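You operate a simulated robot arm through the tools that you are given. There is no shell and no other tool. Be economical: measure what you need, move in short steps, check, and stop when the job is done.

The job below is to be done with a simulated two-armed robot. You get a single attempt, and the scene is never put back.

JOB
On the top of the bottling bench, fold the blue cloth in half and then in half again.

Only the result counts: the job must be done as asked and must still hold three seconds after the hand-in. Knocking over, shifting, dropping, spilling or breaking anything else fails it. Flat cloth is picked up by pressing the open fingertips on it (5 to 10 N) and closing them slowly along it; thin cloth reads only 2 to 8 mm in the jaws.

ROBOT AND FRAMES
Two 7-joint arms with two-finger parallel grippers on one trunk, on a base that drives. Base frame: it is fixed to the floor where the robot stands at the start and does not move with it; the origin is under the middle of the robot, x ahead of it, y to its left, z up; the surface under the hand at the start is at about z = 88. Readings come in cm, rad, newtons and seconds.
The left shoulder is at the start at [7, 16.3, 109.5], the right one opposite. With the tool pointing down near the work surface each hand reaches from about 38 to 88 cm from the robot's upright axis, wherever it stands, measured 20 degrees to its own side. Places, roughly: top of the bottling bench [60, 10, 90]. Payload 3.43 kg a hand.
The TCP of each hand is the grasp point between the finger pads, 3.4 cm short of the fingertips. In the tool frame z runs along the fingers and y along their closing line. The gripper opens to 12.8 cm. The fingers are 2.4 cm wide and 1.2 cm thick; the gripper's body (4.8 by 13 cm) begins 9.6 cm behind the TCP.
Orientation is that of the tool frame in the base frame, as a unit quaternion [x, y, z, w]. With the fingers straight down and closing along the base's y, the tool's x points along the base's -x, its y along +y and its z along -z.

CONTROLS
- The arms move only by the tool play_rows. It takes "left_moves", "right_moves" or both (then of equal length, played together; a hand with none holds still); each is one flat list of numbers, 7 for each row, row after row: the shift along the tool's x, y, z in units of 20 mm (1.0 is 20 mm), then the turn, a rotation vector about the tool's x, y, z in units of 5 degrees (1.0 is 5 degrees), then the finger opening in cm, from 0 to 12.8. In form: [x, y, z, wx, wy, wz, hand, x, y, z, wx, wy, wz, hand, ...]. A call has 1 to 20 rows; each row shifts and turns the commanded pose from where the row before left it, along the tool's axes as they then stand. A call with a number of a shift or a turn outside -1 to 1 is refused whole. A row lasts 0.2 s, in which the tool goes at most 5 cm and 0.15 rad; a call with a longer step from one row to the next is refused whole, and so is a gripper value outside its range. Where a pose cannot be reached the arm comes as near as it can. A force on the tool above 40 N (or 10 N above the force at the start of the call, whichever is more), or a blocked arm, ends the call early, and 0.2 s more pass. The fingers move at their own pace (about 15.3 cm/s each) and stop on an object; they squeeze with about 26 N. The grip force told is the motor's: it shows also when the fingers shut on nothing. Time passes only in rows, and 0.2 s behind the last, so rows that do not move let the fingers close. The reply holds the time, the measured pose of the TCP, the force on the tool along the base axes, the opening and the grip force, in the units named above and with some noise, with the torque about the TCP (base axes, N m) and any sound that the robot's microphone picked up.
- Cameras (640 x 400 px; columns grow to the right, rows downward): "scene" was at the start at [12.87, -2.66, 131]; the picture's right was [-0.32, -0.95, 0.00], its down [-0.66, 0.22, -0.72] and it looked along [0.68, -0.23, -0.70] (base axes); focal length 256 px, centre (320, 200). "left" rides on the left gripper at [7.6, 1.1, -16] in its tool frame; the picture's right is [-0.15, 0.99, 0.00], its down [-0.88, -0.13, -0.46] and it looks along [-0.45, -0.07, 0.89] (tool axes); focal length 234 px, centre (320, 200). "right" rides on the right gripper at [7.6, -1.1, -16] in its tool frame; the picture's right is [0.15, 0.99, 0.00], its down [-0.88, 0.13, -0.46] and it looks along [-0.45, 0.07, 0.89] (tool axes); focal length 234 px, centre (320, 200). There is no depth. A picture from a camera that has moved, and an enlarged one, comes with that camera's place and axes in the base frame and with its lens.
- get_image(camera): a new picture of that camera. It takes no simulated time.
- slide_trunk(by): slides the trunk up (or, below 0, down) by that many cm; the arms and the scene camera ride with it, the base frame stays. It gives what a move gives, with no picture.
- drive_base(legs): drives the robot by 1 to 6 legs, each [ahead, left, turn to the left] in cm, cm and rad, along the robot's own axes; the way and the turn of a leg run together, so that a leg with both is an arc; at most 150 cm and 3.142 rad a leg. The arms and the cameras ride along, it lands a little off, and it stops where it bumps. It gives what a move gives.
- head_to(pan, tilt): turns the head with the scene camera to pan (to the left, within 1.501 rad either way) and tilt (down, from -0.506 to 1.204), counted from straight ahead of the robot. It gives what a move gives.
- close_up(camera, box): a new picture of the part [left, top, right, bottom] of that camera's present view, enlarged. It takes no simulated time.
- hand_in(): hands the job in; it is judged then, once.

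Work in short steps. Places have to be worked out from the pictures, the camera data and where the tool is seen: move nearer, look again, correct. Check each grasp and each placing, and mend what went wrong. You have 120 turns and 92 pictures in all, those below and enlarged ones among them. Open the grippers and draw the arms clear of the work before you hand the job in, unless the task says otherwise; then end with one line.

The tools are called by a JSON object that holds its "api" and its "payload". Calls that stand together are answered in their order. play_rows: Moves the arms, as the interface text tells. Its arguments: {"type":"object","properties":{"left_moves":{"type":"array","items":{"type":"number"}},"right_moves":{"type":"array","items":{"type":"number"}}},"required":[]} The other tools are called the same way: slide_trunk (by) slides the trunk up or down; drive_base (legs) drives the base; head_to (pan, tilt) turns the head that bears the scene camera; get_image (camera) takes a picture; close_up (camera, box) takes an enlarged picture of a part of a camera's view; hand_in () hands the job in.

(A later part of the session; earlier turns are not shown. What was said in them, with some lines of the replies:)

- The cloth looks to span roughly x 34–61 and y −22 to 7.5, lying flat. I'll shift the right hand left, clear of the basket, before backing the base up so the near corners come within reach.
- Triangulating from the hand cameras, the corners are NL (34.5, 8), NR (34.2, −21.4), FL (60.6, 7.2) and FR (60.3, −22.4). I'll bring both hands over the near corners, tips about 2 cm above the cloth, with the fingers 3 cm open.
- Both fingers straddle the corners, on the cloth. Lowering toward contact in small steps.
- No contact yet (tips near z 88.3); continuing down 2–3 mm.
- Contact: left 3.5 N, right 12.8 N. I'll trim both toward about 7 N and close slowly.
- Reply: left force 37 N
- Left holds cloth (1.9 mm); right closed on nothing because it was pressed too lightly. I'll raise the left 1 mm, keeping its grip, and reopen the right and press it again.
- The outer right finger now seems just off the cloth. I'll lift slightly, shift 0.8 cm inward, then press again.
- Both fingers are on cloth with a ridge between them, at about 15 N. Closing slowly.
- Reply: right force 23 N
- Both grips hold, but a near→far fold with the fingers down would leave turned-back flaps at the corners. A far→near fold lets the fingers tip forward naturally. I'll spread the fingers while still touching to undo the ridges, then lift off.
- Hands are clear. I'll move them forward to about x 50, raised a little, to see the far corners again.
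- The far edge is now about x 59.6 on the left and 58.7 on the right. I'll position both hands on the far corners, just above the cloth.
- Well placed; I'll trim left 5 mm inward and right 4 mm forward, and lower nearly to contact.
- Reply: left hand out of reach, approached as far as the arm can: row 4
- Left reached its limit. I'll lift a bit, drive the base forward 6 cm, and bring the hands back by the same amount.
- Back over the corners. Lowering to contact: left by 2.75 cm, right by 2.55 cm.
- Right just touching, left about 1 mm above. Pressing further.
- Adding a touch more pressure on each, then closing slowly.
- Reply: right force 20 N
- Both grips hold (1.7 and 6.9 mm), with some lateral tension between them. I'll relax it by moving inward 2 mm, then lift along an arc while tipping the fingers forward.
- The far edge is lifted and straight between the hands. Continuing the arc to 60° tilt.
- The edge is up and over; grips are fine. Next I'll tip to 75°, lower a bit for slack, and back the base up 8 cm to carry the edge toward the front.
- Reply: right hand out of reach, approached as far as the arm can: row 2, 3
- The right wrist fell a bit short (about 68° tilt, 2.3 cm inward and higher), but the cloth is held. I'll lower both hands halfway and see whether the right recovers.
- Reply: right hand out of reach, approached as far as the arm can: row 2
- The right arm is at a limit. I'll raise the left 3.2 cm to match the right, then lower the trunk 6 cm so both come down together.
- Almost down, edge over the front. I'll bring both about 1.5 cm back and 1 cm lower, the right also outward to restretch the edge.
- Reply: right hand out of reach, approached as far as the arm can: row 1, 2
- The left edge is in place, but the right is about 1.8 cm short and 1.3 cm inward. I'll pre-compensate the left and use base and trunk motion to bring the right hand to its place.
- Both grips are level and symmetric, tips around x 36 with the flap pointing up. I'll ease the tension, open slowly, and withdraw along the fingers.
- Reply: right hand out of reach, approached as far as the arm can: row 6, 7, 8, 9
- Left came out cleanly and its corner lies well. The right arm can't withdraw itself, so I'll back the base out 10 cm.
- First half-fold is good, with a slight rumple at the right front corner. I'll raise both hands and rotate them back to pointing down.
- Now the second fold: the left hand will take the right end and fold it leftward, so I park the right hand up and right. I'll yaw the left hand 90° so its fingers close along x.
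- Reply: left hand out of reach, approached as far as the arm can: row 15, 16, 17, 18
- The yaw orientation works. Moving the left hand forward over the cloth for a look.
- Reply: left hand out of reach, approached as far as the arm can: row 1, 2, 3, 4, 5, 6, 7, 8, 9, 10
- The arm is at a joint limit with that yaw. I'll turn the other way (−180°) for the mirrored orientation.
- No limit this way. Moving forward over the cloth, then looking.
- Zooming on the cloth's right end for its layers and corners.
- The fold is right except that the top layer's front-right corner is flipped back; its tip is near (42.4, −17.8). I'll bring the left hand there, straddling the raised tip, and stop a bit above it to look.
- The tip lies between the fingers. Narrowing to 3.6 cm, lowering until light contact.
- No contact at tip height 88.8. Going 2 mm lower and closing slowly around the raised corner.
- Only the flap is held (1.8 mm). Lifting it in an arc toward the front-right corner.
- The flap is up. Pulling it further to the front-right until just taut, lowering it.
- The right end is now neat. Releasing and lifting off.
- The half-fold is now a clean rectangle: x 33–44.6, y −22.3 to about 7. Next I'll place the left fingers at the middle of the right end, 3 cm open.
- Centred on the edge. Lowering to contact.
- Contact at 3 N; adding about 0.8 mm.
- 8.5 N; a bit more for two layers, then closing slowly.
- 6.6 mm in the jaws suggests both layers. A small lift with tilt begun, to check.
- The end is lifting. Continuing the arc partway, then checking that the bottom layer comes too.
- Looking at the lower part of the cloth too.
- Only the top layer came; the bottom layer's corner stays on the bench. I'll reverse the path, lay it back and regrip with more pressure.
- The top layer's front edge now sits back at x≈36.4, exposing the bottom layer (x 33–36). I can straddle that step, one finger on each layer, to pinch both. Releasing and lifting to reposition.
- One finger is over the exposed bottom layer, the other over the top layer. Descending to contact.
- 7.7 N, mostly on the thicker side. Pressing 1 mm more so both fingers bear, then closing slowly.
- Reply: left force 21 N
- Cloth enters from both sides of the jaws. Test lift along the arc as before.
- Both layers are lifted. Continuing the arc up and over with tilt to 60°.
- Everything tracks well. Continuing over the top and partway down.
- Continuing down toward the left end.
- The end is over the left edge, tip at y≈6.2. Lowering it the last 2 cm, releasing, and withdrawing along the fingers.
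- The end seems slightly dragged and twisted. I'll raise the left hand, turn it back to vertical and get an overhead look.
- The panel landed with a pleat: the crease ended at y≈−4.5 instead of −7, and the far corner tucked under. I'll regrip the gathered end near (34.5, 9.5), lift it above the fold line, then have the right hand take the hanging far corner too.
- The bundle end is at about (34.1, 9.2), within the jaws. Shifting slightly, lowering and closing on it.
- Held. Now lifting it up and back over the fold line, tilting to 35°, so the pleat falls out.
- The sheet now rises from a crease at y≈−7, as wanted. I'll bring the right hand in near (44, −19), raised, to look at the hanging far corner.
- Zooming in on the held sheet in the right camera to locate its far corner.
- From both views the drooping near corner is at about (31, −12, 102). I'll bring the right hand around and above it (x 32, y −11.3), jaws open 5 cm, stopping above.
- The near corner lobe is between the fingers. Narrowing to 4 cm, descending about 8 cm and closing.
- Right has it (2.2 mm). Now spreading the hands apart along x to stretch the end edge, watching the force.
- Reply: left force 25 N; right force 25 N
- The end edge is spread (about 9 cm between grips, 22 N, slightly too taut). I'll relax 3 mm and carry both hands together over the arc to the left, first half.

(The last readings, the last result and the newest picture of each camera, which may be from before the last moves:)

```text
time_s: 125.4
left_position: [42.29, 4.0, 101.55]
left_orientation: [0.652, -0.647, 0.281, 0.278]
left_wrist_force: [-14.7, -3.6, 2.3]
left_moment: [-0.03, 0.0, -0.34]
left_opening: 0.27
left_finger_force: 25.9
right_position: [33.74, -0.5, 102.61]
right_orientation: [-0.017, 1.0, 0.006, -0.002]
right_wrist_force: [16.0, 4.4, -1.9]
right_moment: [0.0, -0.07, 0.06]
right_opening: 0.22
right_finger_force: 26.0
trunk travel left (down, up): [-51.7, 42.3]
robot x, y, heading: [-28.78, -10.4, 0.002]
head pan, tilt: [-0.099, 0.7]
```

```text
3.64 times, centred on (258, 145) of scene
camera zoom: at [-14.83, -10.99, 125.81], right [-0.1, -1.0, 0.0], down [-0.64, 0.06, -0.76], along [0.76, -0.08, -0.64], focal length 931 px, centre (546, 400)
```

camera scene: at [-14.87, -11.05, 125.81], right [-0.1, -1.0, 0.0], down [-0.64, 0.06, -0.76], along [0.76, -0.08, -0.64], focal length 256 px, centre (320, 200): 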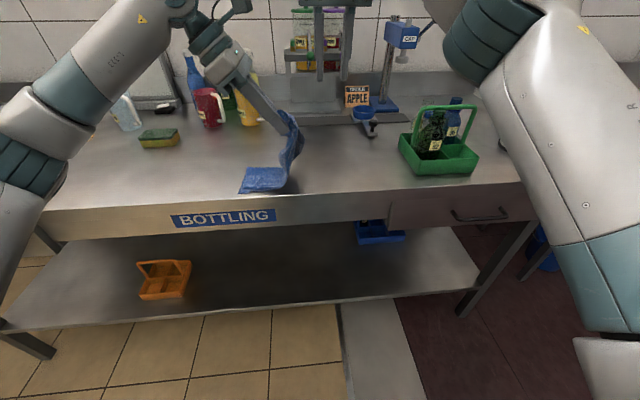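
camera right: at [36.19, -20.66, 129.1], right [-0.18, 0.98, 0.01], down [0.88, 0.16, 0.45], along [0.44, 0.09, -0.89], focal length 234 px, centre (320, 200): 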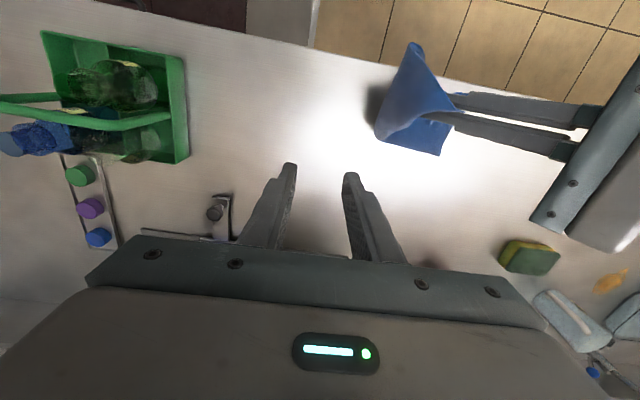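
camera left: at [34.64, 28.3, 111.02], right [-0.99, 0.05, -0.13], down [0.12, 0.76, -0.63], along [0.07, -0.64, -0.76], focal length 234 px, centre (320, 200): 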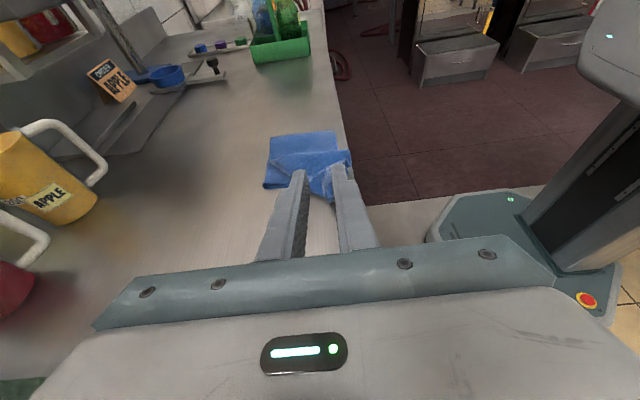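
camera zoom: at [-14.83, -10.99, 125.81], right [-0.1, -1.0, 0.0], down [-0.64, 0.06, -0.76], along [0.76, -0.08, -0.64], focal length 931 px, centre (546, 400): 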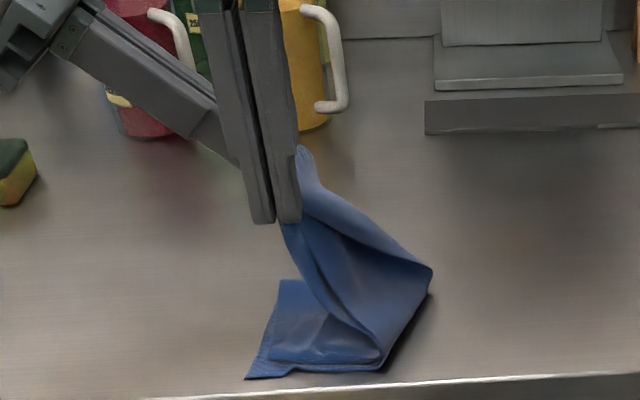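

The sheet's grips are good, but the bottom half slid right (left end now y≈3.5), so the crease should be at y≈−11. I'll take both hands back right past that line so the sheet re-lays, then fold again about it.

{"api": "play_rows", "payload": {"left_moves": [0.88, 0.05, 0.505, 0, 0, 0, 0, 0.88, 0.05, 0.505, 0, 0, 0, 0, 0.88, 0, 0.505, 0, 0, 0, 0, 0.88, 0, 0.505, 0, 0, 0, 0, 0.66, 0, 0.71, 0, 0, 0, 0, 0.515, 0, 0.845, 0, 0, 0, 0, 0.515, 0, 0.845, 0, 0, 0, 0, 0.515, 0, 0.845, 0, 0, 0, 0, 0.515, 0, 0.845, 0, 0, 0, 0], "right_moves": [0, -0.86, -0.3, 0, 0, 0, 0, 0, -0.86, -0.3, 0, 0, 0, 0, 0, -0.86, -0.3, 0, 0, 0, 0, 0, -0.86, -0.3, 0, 0, 0, 0, 0, -0.86, 0, 0, 0, 0, 0, 0, -0.86, 0.2, 0, 0, 0, 0, 0, -0.86, 0.2, 0, 0, 0, 0, 0, -0.86, 0.2, 0, 0, 0, 0, 0, -0.86, 0.2, 0, 0, 0, 0]}}

{"api": "close_up", "payload": {"camera": "scene", "box": [190, 90, 366, 200]}}

```text
time_s: 127.4
left_position: [42.16, -13.87, 102.03]
left_orientation: [0.652, -0.648, 0.28, 0.278]
left_wrist_force: [-0.7, -0.6, -0.2]
left_moment: [-0.01, -0.03, -0.05]
left_opening: 0.26
left_finger_force: 26.2
right_position: [34.33, -16.15, 103.16]
right_orientation: [-0.017, 1.0, 0.006, -0.004]
right_wrist_force: [0.3, 0.5, -0.5]
right_moment: [0.02, 0.02, 0.01]
right_opening: 0.22
right_finger_force: 25.7
trunk travel left (down, up): [-51.7, 42.3]
robot x, y, heading: [-28.72, -10.48, -0.001]
head pan, tilt: [-0.099, 0.7]
```

```text
3.64 times, centred on (278, 145) of scene
camera zoom: at [-14.84, -11.28, 125.8], right [-0.1, -1.0, 0.0], down [-0.64, 0.06, -0.76], along [0.76, -0.07, -0.64], focal length 931 px, centre (473, 400)
```

zoom: 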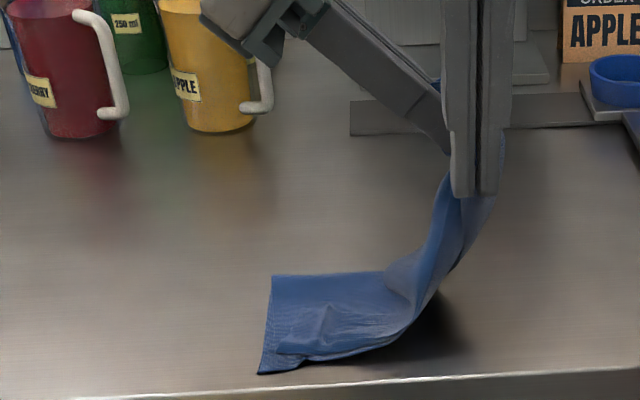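

The block slid further (left end now y≈−1.6), so the crease belongs near y −16. I'll ease both hands slightly right, then fold over an arc about that line in one motion down to near the surface.

{"api": "play_rows", "payload": {"left_moves": [0.41, 0, 0.88, 0, 0, 0, 0, 0.41, 0, 0.88, 0, 0, 0, 0, -0.365, 0, -0.726, 0, 0.2, 0, 0, -0.455, 0, -0.688, 0, 0.2, 0, 0, -0.55, 0, -0.635, 0, 0.2, 0, 0, -0.623, 0, -0.566, 0, 0.2, 0, 0, -0.706, 0, -0.494, 0, 0.2, 0, 0, -0.76, 0, -0.407, 0, 0.2, 0, 0, -0.818, 0, -0.314, 0, 0.2, 0, 0, -0.852, 0, -0.212, 0, 0.2, 0, 0], "right_moves": [0, -0.925, 0.3, 0, 0, 0, 0, 0, -0.925, 0.3, 0, 0, 0, 0, 0, 0.76, -0.25, 0, 0, 0, 0, 0, 0.795, -0.145, 0, 0, 0, 0, 0, 0.82, -0.025, 0, 0, 0, 0, 0, 0.815, 0.09, 0, 0, 0, 0, 0, 0.81, 0.215, 0, 0, 0, 0, 0, 0.77, 0.325, 0, 0, 0, 0, 0, 0.725, 0.44, 0, 0, 0, 0, 0, 0.655, 0.54, 0, 0, 0, 0]}}

{"api": "close_up", "payload": {"camera": "scene", "box": [190, 90, 366, 200]}}

```text
time_s: 129.6
left_position: [42.14, -4.56, 98.24]
left_orientation: [0.63, -0.626, 0.326, 0.323]
left_wrist_force: [-2.8, 0.5, 1.5]
left_moment: [-0.02, 0.04, -0.03]
left_opening: 0.23
left_finger_force: 26.1
right_position: [34.05, -7.32, 99.82]
right_orientation: [-0.018, 1.0, 0.005, -0.003]
right_wrist_force: [2.6, 0.4, 0.7]
right_moment: [-0.02, 0.05, -0.05]
right_opening: 0.21
right_finger_force: 25.6
trunk travel left (down, up): [-51.7, 42.3]
robot x, y, heading: [-28.05, -10.64, 0.001]
head pan, tilt: [-0.099, 0.7]
```

```text
3.64 times, centred on (278, 145) of scene
camera zoom: at [-14.83, -11.02, 125.81], right [-0.1, -1.0, 0.0], down [-0.64, 0.06, -0.76], along [0.76, -0.08, -0.64], focal length 931 px, centre (473, 400)
```

zoom: 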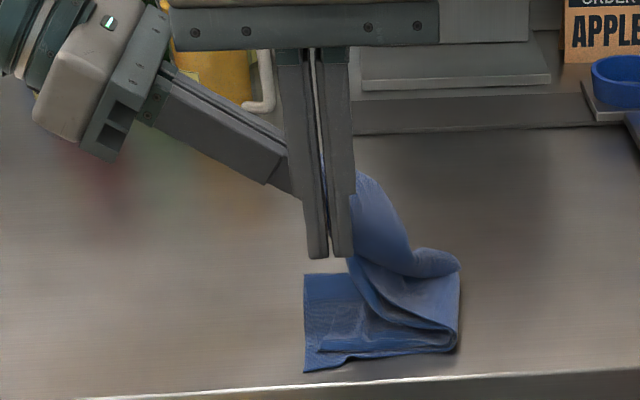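

A good shape: only some slack left near the crease, which I can smooth rightward later. Lowering both ends straight down onto the left end.

{"api": "play_rows", "payload": {"left_moves": [-0.776, 0, 0.33, 0, 0, 0, 0, -0.776, 0, 0.33, 0, 0, 0, 0, -0.776, 0, 0.33, 0, 0, 0, 0, -0.776, 0, 0.33, 0, 0, 0, 0, 0, 0, 0, 0, 0, 0, 0], "right_moves": [0, 0.175, 0.825, 0, 0, 0, 0, 0, 0.175, 0.825, 0, 0, 0, 0, 0, 0.175, 0.825, 0, 0, 0, 0, 0, 0.175, 0.825, 0, 0, 0, 0, 0, 0, 0, 0, 0, 0, 0]}}

{"api": "close_up", "payload": {"camera": "scene", "box": [210, 110, 354, 200]}}

```text
time_s: 130.8
left_position: [42.14, -3.4, 91.57]
left_orientation: [0.631, -0.626, 0.326, 0.322]
left_wrist_force: [-3.7, -0.3, 0.6]
left_moment: [-0.03, -0.02, -0.11]
left_opening: 0.25
left_finger_force: 26.1
right_position: [33.88, -5.78, 93.01]
right_orientation: [-0.017, 1.0, 0.007, -0.003]
right_wrist_force: [4.0, -0.8, -0.5]
right_moment: [0.02, 0.01, -0.02]
right_opening: 0.21
right_finger_force: 26.4
trunk travel left (down, up): [-51.7, 42.3]
robot x, y, heading: [-28.66, -10.27, 0.002]
head pan, tilt: [-0.099, 0.7]
```

```text
4.44 times, centred on (282, 155) of scene
camera zoom: at [-14.9, -11.16, 125.81], right [-0.1, -1.0, 0.0], down [-0.64, 0.06, -0.76], along [0.76, -0.07, -0.64], focal length 1138 px, centre (489, 400)
```

zoom: 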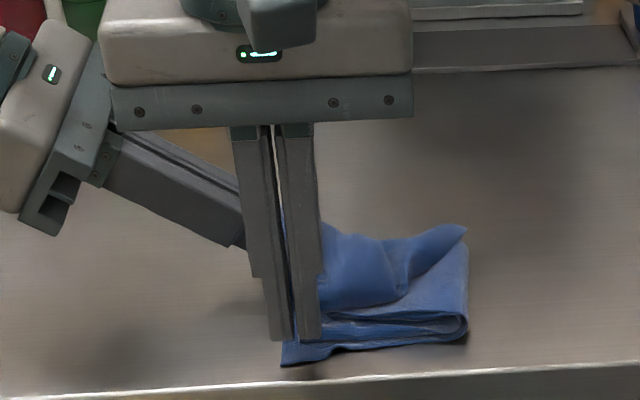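

Both ends are on the left edge. Releasing the right hand first and lifting it out, then opening the left wider and withdrawing slowly.

{"api": "play_rows", "payload": {"right_moves": [0, 0, 0, 0, 0, 0, 0.8, 0, 0, 0, 0, 0, 0, 1.6, 0, 0, 0, 0, 0, 0, 2.4, 0, 0, 0, 0, 0, 0, 2.4, 0, 0, -0.3, 0, 0, 0, 2.4, 0, 0, -0.7, 0, 0, 0, 2.4, 0, 0, -1, 0, 0, 0, 2.4, 0, 0, -1, 0, 0, 0, 2.4, 0, -0.5, -1, 0, 0, 0, 2.4, 0, -1, -1, 0, 0, 0, 2.4, 0.5, -1, -1, 0, 0, 0, 2.4, 0.5, -1, -1, 0, 0, 0, 2.4, 0.5, -1, -1, 0, 0, 0, 2.4, 0.5, -1, 0, 0, 0, 0, 2.4, 0.5, -1, 0, 0, 0, 0, 2.4], "left_moves": [0, 0, 0, 0, 0, 0, 0, 0, 0, 0, 0, 0, 0, 0, 0, 0, 0, 0, 0, 0, 0, 0, 0, 0, 0, 0, 0, 0, 0, 0, 0, 0, 0, 0, 0, 0, 0, 0, 0, 0, 0, 0, 0, 0, 0, 0, 0, 0, 0.8, 0, 0, 0, 0, 0, 0, 1.6, 0, 0, 0, 0, 0, 0, 2.4, 0, 0, 0, 0, 0, 0, 3, 0, 0, -0.3, 0, 0, 0, 3, 0, 0, -0.6, 0, 0, 0, 3, 0, 0, -1, 0, 0, 0, 3, 0, 0, -1, 0, 0, 0, 3, 0, 0, -1, 0, 0, 0, 3]}}

{"api": "get_image", "payload": {"camera": "scene"}}

```text
time_s: 134.0
left_position: [42.14, 3.11, 96.24]
left_orientation: [0.631, -0.626, 0.326, 0.322]
left_wrist_force: [0.0, -1.0, 0.4]
left_moment: [0.04, 0.01, 0.03]
left_opening: 3.0
left_finger_force: 0.1
right_position: [29.2, -19.19, 109.19]
right_orientation: [-0.017, 1.0, 0.006, -0.002]
right_wrist_force: [-0.1, 0.6, -0.8]
right_moment: [-0.01, 0.0, 0.0]
right_opening: 2.42
right_finger_force: 0.0
trunk travel left (down, up): [-51.7, 42.3]
robot x, y, heading: [-28.25, -10.16, -0.002]
head pan, tilt: [-0.099, 0.7]
```

```text
9 pictures are left
camera scene: at [-14.96, -11.2, 125.82], right [-0.1, -1.0, 0.0], down [-0.64, 0.06, -0.77], along [0.76, -0.07, -0.64], focal length 256 px, centre (320, 200)
```

scene: 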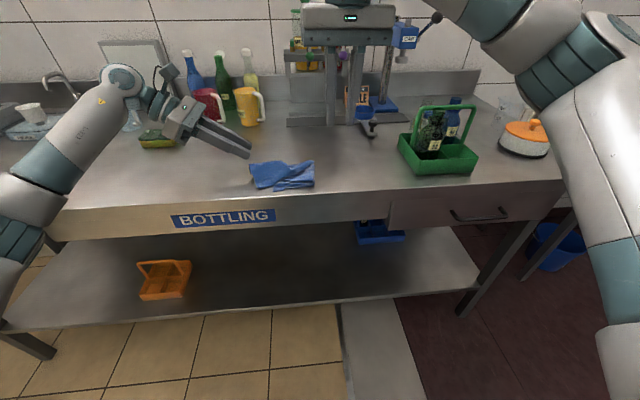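

I'll move the right hand forward so its camera gets an overhead view of the stack.

{"api": "play_rows", "payload": {"right_moves": [-1, 0, 0, 0, 0, 0, 3, -1, 0, 0, 0, 0, 0, 3, -1, 0, 0, 0, 0, 0, 3, -1, 0, 0, 0, 0, 0, 3, -1, 0, 0, 0, 0, 0, 3, -1, 0, 0, 0, 0, 0, 3, -1, 0, 0, 0, 0, 0, 3, -1, 0, 0, 0, 0, 0, 3]}}

{"api": "close_up", "payload": {"camera": "right", "box": [270, 20, 510, 170]}}

```text
time_s: 135.8
left_position: [42.11, 3.14, 96.03]
left_orientation: [0.63, -0.626, 0.325, 0.323]
left_wrist_force: [0.0, 0.3, -0.3]
left_moment: [0.01, -0.02, -0.02]
left_opening: 3.0
left_finger_force: 0.1
right_position: [45.42, -18.79, 108.98]
right_orientation: [-0.017, 1.0, 0.006, -0.002]
right_wrist_force: [0.0, 0.7, 0.2]
right_moment: [-0.03, 0.0, 0.02]
right_opening: 3.01
right_finger_force: 0.1
trunk travel left (down, up): [-51.7, 42.3]
robot x, y, heading: [-28.3, -10.04, -0.001]
head pan, tilt: [-0.099, 0.7]
```

```text
2.67 times, centred on (390, 95) of right
camera zoom: at [37.96, -20.14, 124.97], right [-0.18, 0.98, 0.01], down [0.88, 0.16, 0.45], along [0.44, 0.09, -0.89], focal length 624 px, centre (133, 480)
```

zoom: 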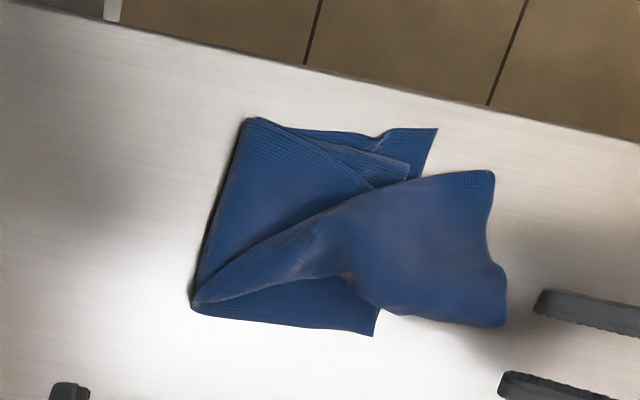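

The stack is nearly a quarter, but the top panel's end overhangs the left side by about 5 cm and is skewed, with slack near the crease. I'll bring the left hand upright over that end, yaw it 30° to match its edge, and slide the end right while straightening it.

{"api": "play_rows", "payload": {"left_moves": [0.5, 0, -0.3, 0, -1, 0, 4, 0.5, 0, -0.3, 0, -1, 0, 5, 0.3, 0, -0.3, 0, -1, 0, 5.5, 0, 0, 0, 0, -1, 0, 5.5, 0, 0, 0, 0, -1, 0, 5.5, 0, 0, 0, 0, -1, 0, 5.5, 0, 0, 0, 0, -1, 0, 5.5, 0, 0, 0, 0, -1, 0, 5.5, 0, 0, 0, 0, -1, 0, 5.5, 0, 0, 0, 0, -1, 0, 5.5, 0, 0, 0, 0, -0.92, 0, 5.5]}}

```text
time_s: 138.2
left_position: [42.23, 2.64, 99.32]
left_orientation: [0.709, -0.705, -0.002, -0.001]
left_wrist_force: [0.9, -0.4, -0.6]
left_moment: [0.02, -0.01, -0.01]
left_opening: 5.48
left_finger_force: 0.0
right_position: [45.22, -19.04, 108.87]
right_orientation: [-0.018, 1.0, 0.007, -0.002]
right_wrist_force: [0.1, -0.3, -0.5]
right_moment: [0.04, 0.03, 0.0]
right_opening: 2.97
right_finger_force: 0.0
trunk travel left (down, up): [-51.7, 42.3]
robot x, y, heading: [-28.53, -10.65, -0.0]
head pan, tilt: [-0.099, 0.7]
```

Upright. Moving over the overhanging end, yawing 30°, and descending to just above it.

{"api": "play_rows", "payload": {"left_moves": [0.85, 0.83, 0, 0, 0, 0, 5.5, 0.85, 0.83, 0, 0, 0, 0, 5.5, 0, 0, 0.5, 0, 0, -1, 5.5, 0, 0, 0.6, 0, 0, -1, 5.5, 0, 0, 0.6, 0, 0, -1, 5.5, 0, 0, 0.6, 0, 0, -1, 5.5, 0, 0, 0.6, 0, 0, -1, 5.5, 0, 0, 0.6, 0, 0, -0.8, 5.5, 0, 0, 0.1, 0, 0, 0, 5.5, 0, 0, 0.1, 0, 0, 0, 5.5, 0, 0, 0, 0, 0, 0, 5.5]}}

{"api": "close_up", "payload": {"camera": "right", "box": [270, 20, 510, 170]}}

```text
time_s: 140.6
left_position: [38.89, -0.57, 91.97]
left_orientation: [0.863, -0.505, 0.001, -0.002]
left_wrist_force: [-0.8, -0.4, 0.2]
left_moment: [-0.05, 0.0, 0.03]
left_opening: 5.51
left_finger_force: 0.0
right_position: [45.34, -18.81, 108.87]
right_orientation: [-0.017, 1.0, 0.007, -0.003]
right_wrist_force: [0.1, 0.5, -0.1]
right_moment: [0.01, -0.01, -0.04]
right_opening: 2.99
right_finger_force: 0.2
trunk travel left (down, up): [-51.7, 42.3]
robot x, y, heading: [-28.71, -10.18, 0.001]
head pan, tilt: [-0.099, 0.7]
```

```text
2.67 times, centred on (390, 95) of right
camera zoom: at [37.91, -20.23, 124.97], right [-0.18, 0.98, 0.01], down [0.88, 0.16, 0.45], along [0.44, 0.09, -0.89], focal length 624 px, centre (133, 480)
```

zoom: 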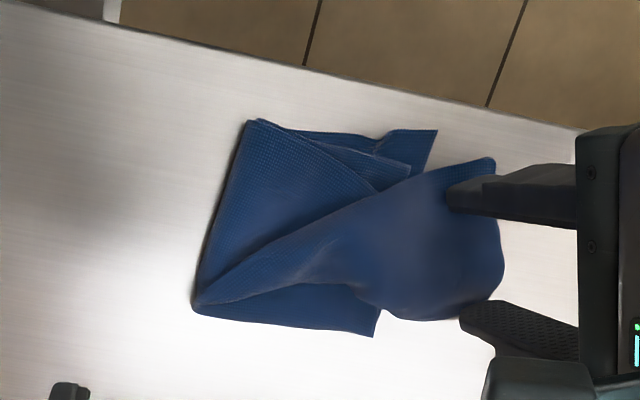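

Fingertips are over the end. Pressing to contact.

{"api": "play_rows", "payload": {"left_moves": [0, 0, 0.1, 0, 0, 0, 5.5, 0, 0, 0.06, 0, 0, 0, 5.5, 0, 0, 0.04, 0, 0, 0, 5.5, 0, 0, 0, 0, 0, 0, 5.5]}}

```text
time_s: 141.6
left_position: [38.8, -0.78, 91.61]
left_orientation: [0.863, -0.505, 0.0, -0.001]
left_wrist_force: [1.3, -0.5, 9.0]
left_moment: [0.01, 0.07, 0.02]
left_opening: 5.47
left_finger_force: 0.0
right_position: [45.34, -18.74, 108.95]
right_orientation: [-0.017, 1.0, 0.006, -0.002]
right_wrist_force: [-0.8, -0.6, -0.2]
right_moment: [0.0, 0.02, 0.0]
right_opening: 3.01
right_finger_force: 0.0
trunk travel left (down, up): [-51.7, 42.3]
robot x, y, heading: [-28.34, -10.51, -0.002]
head pan, tilt: [-0.099, 0.7]
```

9 N contact. Sliding the end 4.5 cm right while turning it back square, with a slight rise at the end.

{"api": "play_rows", "payload": {"left_moves": [0.35, 0.147, 0, 0, 0, 1, 5.5, 0.36, 0.116, 0, 0, 0, 1, 5.5, 0.37, 0.084, 0, 0, 0, 1, 5.5, 0.37, 0.05, -0.03, 0, 0, 1, 5.5, 0.376, 0.02, -0.05, 0, 0, 1, 5.5, 0.377, -0.015, -0.05, 0, 0, 0.8, 5.5, 0, 0, 0, 0, 0, 0, 5.5]}}

{"api": "close_up", "payload": {"camera": "right", "box": [270, 20, 510, 170]}}

```text
time_s: 143.2
left_position: [39.22, -5.2, 91.73]
left_orientation: [0.709, -0.705, -0.001, -0.001]
left_wrist_force: [-0.6, 0.4, 0.5]
left_moment: [0.01, -0.01, -0.03]
left_opening: 5.5
left_finger_force: 0.0
right_position: [45.28, -18.85, 108.89]
right_orientation: [-0.018, 1.0, 0.006, -0.003]
right_wrist_force: [0.4, -0.5, 0.1]
right_moment: [-0.02, 0.0, -0.03]
right_opening: 2.97
right_finger_force: 0.0
trunk travel left (down, up): [-51.7, 42.3]
robot x, y, heading: [-28.52, -10.39, 0.005]
head pan, tilt: [-0.099, 0.7]
```

```text
2.67 times, centred on (390, 95) of right
camera zoom: at [37.92, -20.22, 124.96], right [-0.18, 0.98, 0.01], down [0.88, 0.16, 0.45], along [0.44, 0.09, -0.89], focal length 624 px, centre (133, 480)
```

zoom: 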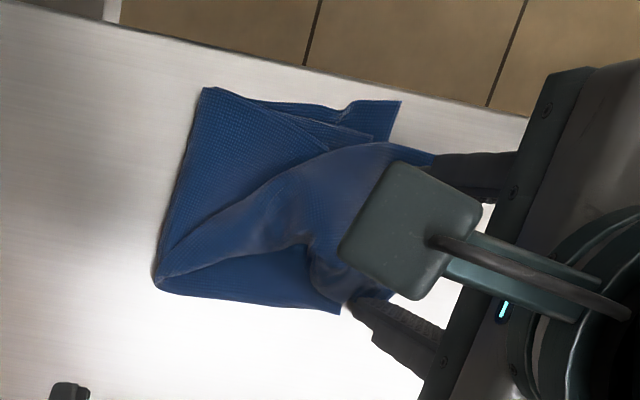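

The end moved and squared up partly, with the whole stack sliding about 2 cm. Lifting the left hand clear to see the result.

{"api": "play_rows", "payload": {"left_moves": [0, 0, -0.5, 0, 0, 0, 5.5, 0, 0, -1, 0, 0, 0, 5, 0, 0, -1, 0, 0, 0, 4, -1, 0, -1, 0, 0, 0, 3, -1, 0, -1, 0, 0, 0, 3, -1, 0, 0, 0, 0, 0, 3, -1, 0, 0, 0, 0, 0, 3, -1, 0, 0, 0, 0, 0, 3, -1, 0, 0, 0, 0, 0, 3, -1, 0, 0, 0, 0, 0, 3]}}

{"api": "close_up", "payload": {"camera": "right", "box": [270, 20, 510, 170]}}

```text
time_s: 145.4
left_position: [39.48, 8.76, 100.83]
left_orientation: [0.71, -0.704, 0.0, 0.001]
left_wrist_force: [-0.5, 0.3, 0.3]
left_moment: [-0.02, -0.02, -0.02]
left_opening: 3.0
left_finger_force: 0.0
right_position: [45.25, -18.73, 108.94]
right_orientation: [-0.017, 1.0, 0.006, -0.002]
right_wrist_force: [0.2, -0.3, 0.0]
right_moment: [-0.02, 0.01, -0.01]
right_opening: 2.98
right_finger_force: 0.0
trunk travel left (down, up): [-51.7, 42.3]
robot x, y, heading: [-28.72, -10.43, 0.003]
head pan, tilt: [-0.099, 0.7]
```

```text
2.67 times, centred on (390, 95) of right
camera zoom: at [37.9, -20.15, 124.98], right [-0.18, 0.98, 0.01], down [0.88, 0.16, 0.45], along [0.44, 0.09, -0.89], focal length 624 px, centre (133, 480)
```

zoom: 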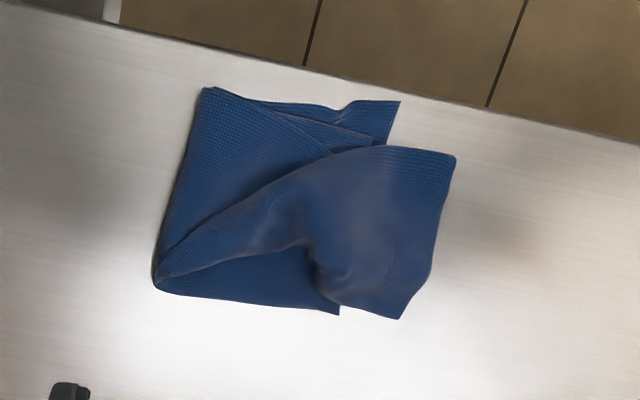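

The top end is now square to the stack: about 11 × 13.6 cm overall, with a 3 cm offset and some slack in the top panel. I'll try one tidy-up: the right finger pins the bottom's exposed front-left corner from the front while the left fingers smooth the top toward the crease.

{"api": "play_rows", "payload": {"right_moves": [1, 0.535, 0, 0, 0, 0, 0, 1, 0.535, 0, 0, 0, 0, 0, 1, 0.535, 0, 0, 0, 0, 0, 1, 0.535, 0, 0, 0, 0, 0, 1, 0.535, 0, 0, 0, 0, 0, 1, 0.535, 0, 0, 0, 0, 0, 1, 0.535, 0, 0, 0, 0, 0, 1, 0.535, 0, 0, 0, 0, 0, 1, 0.535, 0, 0, 0, 0, 0, 1, 0.535, 0, 0, 0, 0, 0, 0, 0, 0, 0, -1, 0, 0, 0, 0, 0, 0, -1, 0, 0, 0, 0, 0, 0, -1, 0, 0, 0, 0, 0, 0, -1, 0, 0, 0, 0, 0, 0, -1, 0, 0, 0, 0, 0, 0, -1, 0, 0, 0, 0, 0, 0, -1, 0, 0, 0, 0, 0, 0, -1, 0, 0]}}

```text
time_s: 149.2
left_position: [39.43, 8.75, 100.89]
left_orientation: [0.709, -0.705, 0.0, 0.0]
left_wrist_force: [0.6, 0.1, -0.3]
left_moment: [0.01, -0.01, 0.01]
left_opening: 3.0
left_finger_force: 0.1
right_position: [25.04, -8.69, 109.33]
right_orientation: [-0.014, 0.94, 0.012, 0.341]
right_wrist_force: [-0.3, -1.1, -0.6]
right_moment: [0.02, -0.01, -0.03]
right_opening: 0.0
right_finger_force: 26.3
trunk travel left (down, up): [-51.7, 42.3]
robot x, y, heading: [-28.58, -10.27, 0.005]
head pan, tilt: [-0.099, 0.7]
```

Bringing the right fingertip to just above the exposed bottom corner, and the left hand over the panel.

{"api": "play_rows", "payload": {"right_moves": [0.317, 0.025, 0.844, 0, 0, 0, 0, 0.317, 0.025, 0.844, 0, 0, 0, 0, 0.317, 0.025, 0.844, 0, 0, 0, 0, 0.317, 0.025, 0.844, 0, 0, 0, 0, 0.317, 0.025, 0.844, 0, 0, 0, 0, 0.317, 0.025, 0.844, 0, 0, 0, 0, 0.317, 0.025, 0.844, 0, 0, 0, 0, 0.317, 0.025, 0.844, 0, 0, 0, 0, 0.317, 0.025, 0.844, 0, 0, 0, 0, 0.317, 0.025, 0.844, 0, 0, 0, 0], "left_moves": [1, 0, 0, 0, 0, 0, 5, 1, 0, 0, 0, 0, 0, 5, 1, 0, 0, 0, 0, 0, 5, 1, 0, 0, 0, 0, 0, 5, 1, 0, 0, 0, 0, 0, 5, 1, 0, 0, 0, 0, 0, 5, 1, 0, 0, 0, 0, 0, 5, 1, 0, 0, 0, 0, 0, 5, 1, 0, 0, 0, 0, 0, 5, 1, 0, 0, 0, 0, 0, 5]}}

{"api": "close_up", "payload": {"camera": "scene", "box": [220, 100, 380, 200]}}

```text
time_s: 151.4
left_position: [39.58, -11.18, 100.85]
left_orientation: [0.71, -0.704, -0.001, 0.0]
left_wrist_force: [-0.1, -0.3, -0.1]
left_moment: [0.01, 0.01, 0.02]
left_opening: 5.0
left_finger_force: 0.1
right_position: [31.11, -7.71, 92.1]
right_orientation: [-0.015, 0.941, 0.013, 0.339]
right_wrist_force: [0.0, 0.7, 0.1]
right_moment: [-0.02, 0.01, -0.01]
right_opening: 0.01
right_finger_force: 25.9
trunk travel left (down, up): [-51.7, 42.3]
robot x, y, heading: [-28.59, -10.38, -0.001]
head pan, tilt: [-0.099, 0.7]
```

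```text
4.00 times, centred on (300, 150) of scene
camera zoom: at [-14.83, -11.24, 125.8], right [-0.1, -1.0, 0.0], down [-0.64, 0.06, -0.76], along [0.76, -0.07, -0.64], focal length 1024 px, centre (400, 400)
```

zoom: 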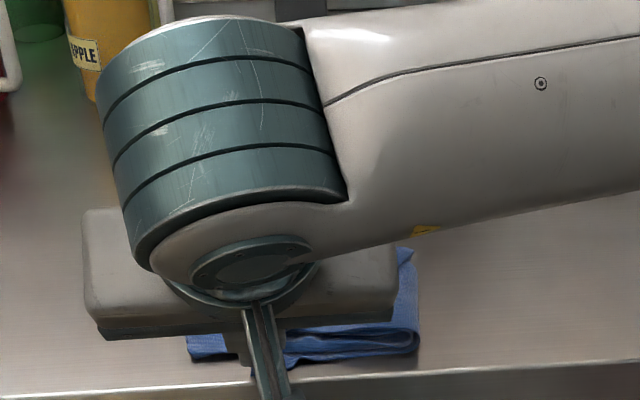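

Lowering the right finger onto the corner, and the left toward the stack top.

{"api": "play_rows", "payload": {"right_moves": [0.03, -0.2, 0.04, 0, 0, 0, 0, 0.03, 0, 0.04, 0, 0, 0, 0, 0.03, 0, 0.04, 0, 0, 0, 0, 0, 0, 0, 0, 0, 0, 0, 0, 0, 0, 0, 0, 0, 0, 0, 0, 0, 0, 0, 0, 0], "left_moves": [0, 0, 0.9, 0, 0, 0, 5, 0, 0, 0.9, 0, 0, 0, 5, 0, 0, 0.9, 0, 0, 0, 5, 0, 0, 0.8, 0, 0, 0, 5, 0, 0, 0.1, 0, 0, 0, 5, 0, 0, 0, 0, 0, 0, 5]}}

```text
time_s: 152.8
left_position: [39.42, -11.24, 93.56]
left_orientation: [0.71, -0.705, 0.0, 0.0]
left_wrist_force: [0.4, -0.3, 0.0]
left_moment: [0.04, -0.03, 0.01]
left_opening: 5.0
left_finger_force: 0.0
right_position: [30.97, -8.2, 91.9]
right_orientation: [-0.014, 0.941, 0.012, 0.339]
right_wrist_force: [0.6, -0.3, 0.0]
right_moment: [0.0, 0.01, -0.01]
right_opening: 0.0
right_finger_force: 25.9
trunk travel left (down, up): [-51.7, 42.3]
robot x, y, heading: [-28.51, -10.07, 0.002]
head pan, tilt: [-0.099, 0.7]
```

No contact yet on either; stepping down further.

{"api": "play_rows", "payload": {"right_moves": [0.04, 0, 0.05, 0, 0, 0, 0, 0.04, 0, 0.05, 0, 0, 0, 0, 0.03, 0, 0.04, 0, 0, 0, 0, 0, 0, 0, 0, 0, 0, 0], "left_moves": [0, 0, 0.15, 0, 0, 0, 5, 0, 0, 0.1, 0, 0, 0, 5, 0, 0, 0.1, 0, 0, 0, 5, 0, 0, 0, 0, 0, 0, 5]}}

```text
time_s: 153.8
left_position: [39.36, -11.21, 92.77]
left_orientation: [0.709, -0.705, -0.001, -0.001]
left_wrist_force: [-0.8, -0.2, -1.1]
left_moment: [0.0, 0.01, -0.02]
left_opening: 4.99
left_finger_force: 0.1
right_position: [31.12, -8.23, 91.54]
right_orientation: [-0.014, 0.94, 0.011, 0.339]
right_wrist_force: [0.1, -0.1, 0.0]
right_moment: [0.02, 0.03, 0.0]
right_opening: 0.0
right_finger_force: 25.7
trunk travel left (down, up): [-51.7, 42.3]
robot x, y, heading: [-28.63, -10.2, 0.001]
head pan, tilt: [-0.099, 0.7]
```

{"api": "play_rows", "payload": {"right_moves": [0.04, 0, 0.05, 0, 0, 0, 0, 0.04, 0, 0.05, 0, 0, 0, 0, 0.03, 0, 0.04, 0, 0, 0, 0, 0, 0, 0, 0, 0, 0, 0], "left_moves": [0, 0, 0.1, 0, 0, 0, 5, 0, 0, 0.1, 0, 0, 0, 5, 0, 0, 0.05, 0, 0, 0, 5, 0, 0, 0, 0, 0, 0, 5]}}

```text
time_s: 154.8
left_position: [39.46, -10.99, 92.34]
left_orientation: [0.71, -0.705, -0.001, 0.0]
left_wrist_force: [-0.1, -0.1, 1.5]
left_moment: [-0.01, 0.06, 0.0]
left_opening: 4.99
left_finger_force: 0.2
right_position: [31.04, -8.17, 91.39]
right_orientation: [-0.014, 0.94, 0.012, 0.34]
right_wrist_force: [3.9, 0.0, 6.7]
right_moment: [0.02, -0.21, 0.0]
right_opening: 0.0
right_finger_force: 25.8
trunk travel left (down, up): [-51.7, 42.3]
robot x, y, heading: [-28.48, -10.42, 0.001]
head pan, tilt: [-0.099, 0.7]
```

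The right finger pins at 6.7 N and the left touches at 1.5 N. Pressing slightly more and smoothing 8 cm toward the crease.

{"api": "play_rows", "payload": {"right_moves": [0.015, 0, 0.02, 0, 0, 0, 0, 0, 0, 0, 0, 0, 0, 0, 0, 0, 0, 0, 0, 0, 0, 0, 0, 0, 0, 0, 0, 0, 0, 0, 0, 0, 0, 0, 0, 0, 0, 0, 0, 0, 0, 0, 0, 0, 0, 0, 0, 0, 0, 0, 0, 0, 0, 0, 0, 0, 0, 0, 0, 0, 0, 0, 0, 0, 0, 0, 0, 0, 0, 0, 0, 0, 0, 0, 0, 0, 0], "left_moves": [0, 0, 0.06, 0, 0, 0, 5, 0.4, 0, 0, 0, 0, 0, 5, 0.4, 0, 0, 0, 0, 0, 5, 0.4, 0, 0, 0, 0, 0, 5, 0.4, 0, 0, 0, 0, 0, 5, 0.4, 0, 0, 0, 0, 0, 5, 0.4, 0, 0, 0, 0, 0, 5, 0.4, 0, 0, 0, 0, 0, 5, 0.4, 0, 0, 0, 0, 0, 5, 0.4, 0, 0, 0, 0, 0, 5, 0, 0, 0, 0, 0, 0, 5]}}

{"api": "play_rows", "payload": {"left_moves": [0, 0, -0.5, 0, 0, 0, 5, 0, 0, -1, 0, 0, 0, 5, 0, 0, -1, 0, 0, 0, 4, 0, 0, -1, 0, 0, 0, 3, -1, -1, -1, 0, 0, 0, 3, -1, -1, -1, 0, 0, 0, 3, -1, -1, 0, 0, 0, 0, 3, -1, -1, 0, 0, 0, 0, 3, -1, 0, 0, 0, 0, 0, 3, -1, 0, 0, 0, 0, 0, 3, -1, 0, 0, 0, 0, 0, 3], "right_moves": [-0.3, 0, -0.4, 0, 0, 0, 0, -0.6, 0, -0.8, 0, 0, 0, 0, -0.6, 0, -0.8, 0, 0, 0, 0, -0.6, 0, -0.8, 0, 0, 0, 0, -0.6, 0, -0.8, 0, 0, 0, 0, -0.6, 0, -0.8, 0, 0, 0, 0, -0.6, 0, -0.8, 0, 0, 0, 0, -0.3, -1, -0.8, 0, 0, 0, 0, -0.3, -1, -0.8, 0, 0, 0, 0, -0.3, -1, -0.8, 0, 0, 0, 0, -0.3, -1, -0.5, 0, 0, 0, 0]}}

{"api": "get_image", "payload": {"camera": "left"}}

```text
time_s: 157.2
left_position: [39.32, -18.42, 92.39]
left_orientation: [0.71, -0.705, 0.0, -0.002]
left_wrist_force: [0.2, -0.1, -0.5]
left_moment: [0.01, 0.0, 0.01]
left_opening: 4.99
left_finger_force: 0.1
right_position: [31.06, -8.19, 91.36]
right_orientation: [-0.014, 0.94, 0.012, 0.341]
right_wrist_force: [12.1, -1.3, 24.1]
right_moment: [-0.06, -0.71, -0.1]
right_opening: 0.01
right_finger_force: 26.1
trunk travel left (down, up): [-51.7, 42.3]
robot x, y, heading: [-28.36, -10.3, -0.002]
head pan, tilt: [-0.099, 0.7]
```

```text
time_s: 159.6
left_position: [47.19, -4.26, 103.17]
left_orientation: [0.71, -0.704, -0.002, 0.0]
left_wrist_force: [0.4, 0.0, -0.4]
left_moment: [0.02, 0.0, 0.0]
left_opening: 3.02
left_finger_force: 0.0
right_position: [28.41, -16.41, 109.96]
right_orientation: [-0.015, 0.94, 0.011, 0.339]
right_wrist_force: [0.2, -0.1, 0.4]
right_moment: [-0.05, -0.01, 0.02]
right_opening: 0.0
right_finger_force: 26.4
trunk travel left (down, up): [-51.7, 42.3]
robot x, y, heading: [-29.0, -10.05, -0.002]
head pan, tilt: [-0.099, 0.7]
```

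```text
3 pictures are left
camera left: at [46.14, -11.85, 119.21], right [-0.99, 0.14, 0.0], down [0.12, 0.88, 0.46], along [0.06, 0.45, -0.89], focal length 234 px, centre (320, 200)
```

left: 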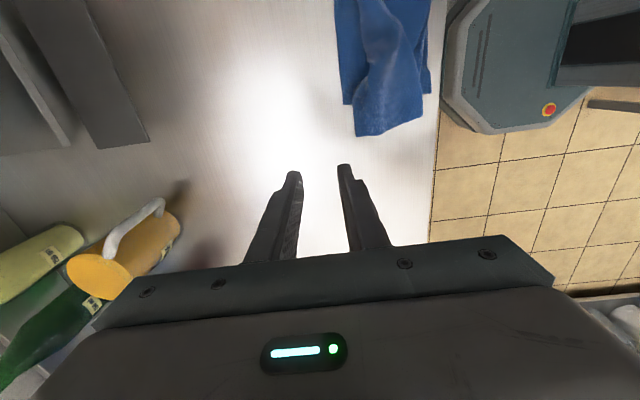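

The end is now at about y −5. Clearing both hands fully, opening the grippers, then taking a scene look.

{"api": "play_rows", "payload": {"left_moves": [-1, 0, -1, 0, 0, 0, 5, -1, 0, -1, 0, 0, 0, 5, -1, 0, 0, 0, 0, 0, 5, -1, 0, 0, 0, 0, 0, 5, -1, 0, 0, 0, 0, 0, 5, -1, 0, 0, 0, 0, 0, 5, -1, 0, 0, 0, 0, 0, 5, -1, 0, 0, 0, 0, 0, 5], "right_moves": [0, -1, -0.5, 0, 0, 0, 5, 0, -1, -0.5, 0, 0, 0, 5, 0, -1, 0, 0, 0, 0, 5, 0, -1, 0, 0, 0, 0, 5, 0, -1, 0, 0, 0, 0, 5, 0, -1, 0, 0, 0, 0, 5, 0, -1, 0, 0, 0, 0, 5, 0, -1, 0, 0, 0, 0, 5]}}

{"api": "close_up", "payload": {"camera": "scene", "box": [220, 120, 380, 220]}}

```text
time_s: 161.4
left_position: [47.15, 11.68, 107.07]
left_orientation: [0.71, -0.704, -0.001, 0.0]
left_wrist_force: [-0.2, 0.7, 0.5]
left_moment: [-0.01, 0.0, 0.02]
left_opening: 5.01
left_finger_force: 0.0
right_position: [28.21, -32.6, 111.3]
right_orientation: [-0.014, 0.94, 0.011, 0.34]
right_wrist_force: [-0.1, 0.1, -0.4]
right_moment: [0.0, 0.0, -0.01]
right_opening: 4.99
right_finger_force: 0.0
trunk travel left (down, up): [-51.7, 42.3]
robot x, y, heading: [-28.37, -10.46, 0.003]
head pan, tilt: [-0.099, 0.7]
```

```text
4.00 times, centred on (300, 170) of scene
camera zoom: at [-14.89, -11.16, 125.81], right [-0.1, -1.0, 0.0], down [-0.64, 0.06, -0.76], along [0.76, -0.07, -0.64], focal length 1024 px, centre (400, 320)
```

zoom: 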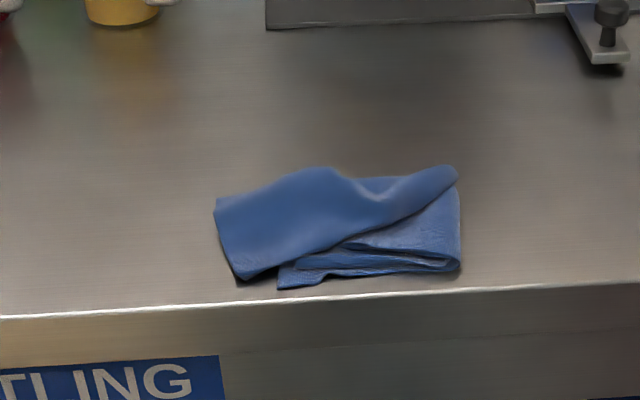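

The cloth is a compact four-layer bundle about 15 × 11 cm on the bench, both hands are open and clear, and nothing else looks moved. Handing in.

{"api": "hand_in", "payload": {}}

```text
The job is handed in.
```

I folded the blue cloth in half and then in half again. It lies on the bench as a bundle about 15 × 11 cm, but the second fold is untidy: the top end sits about 3 cm off the edge below it, and there is still a diagonal pleat.
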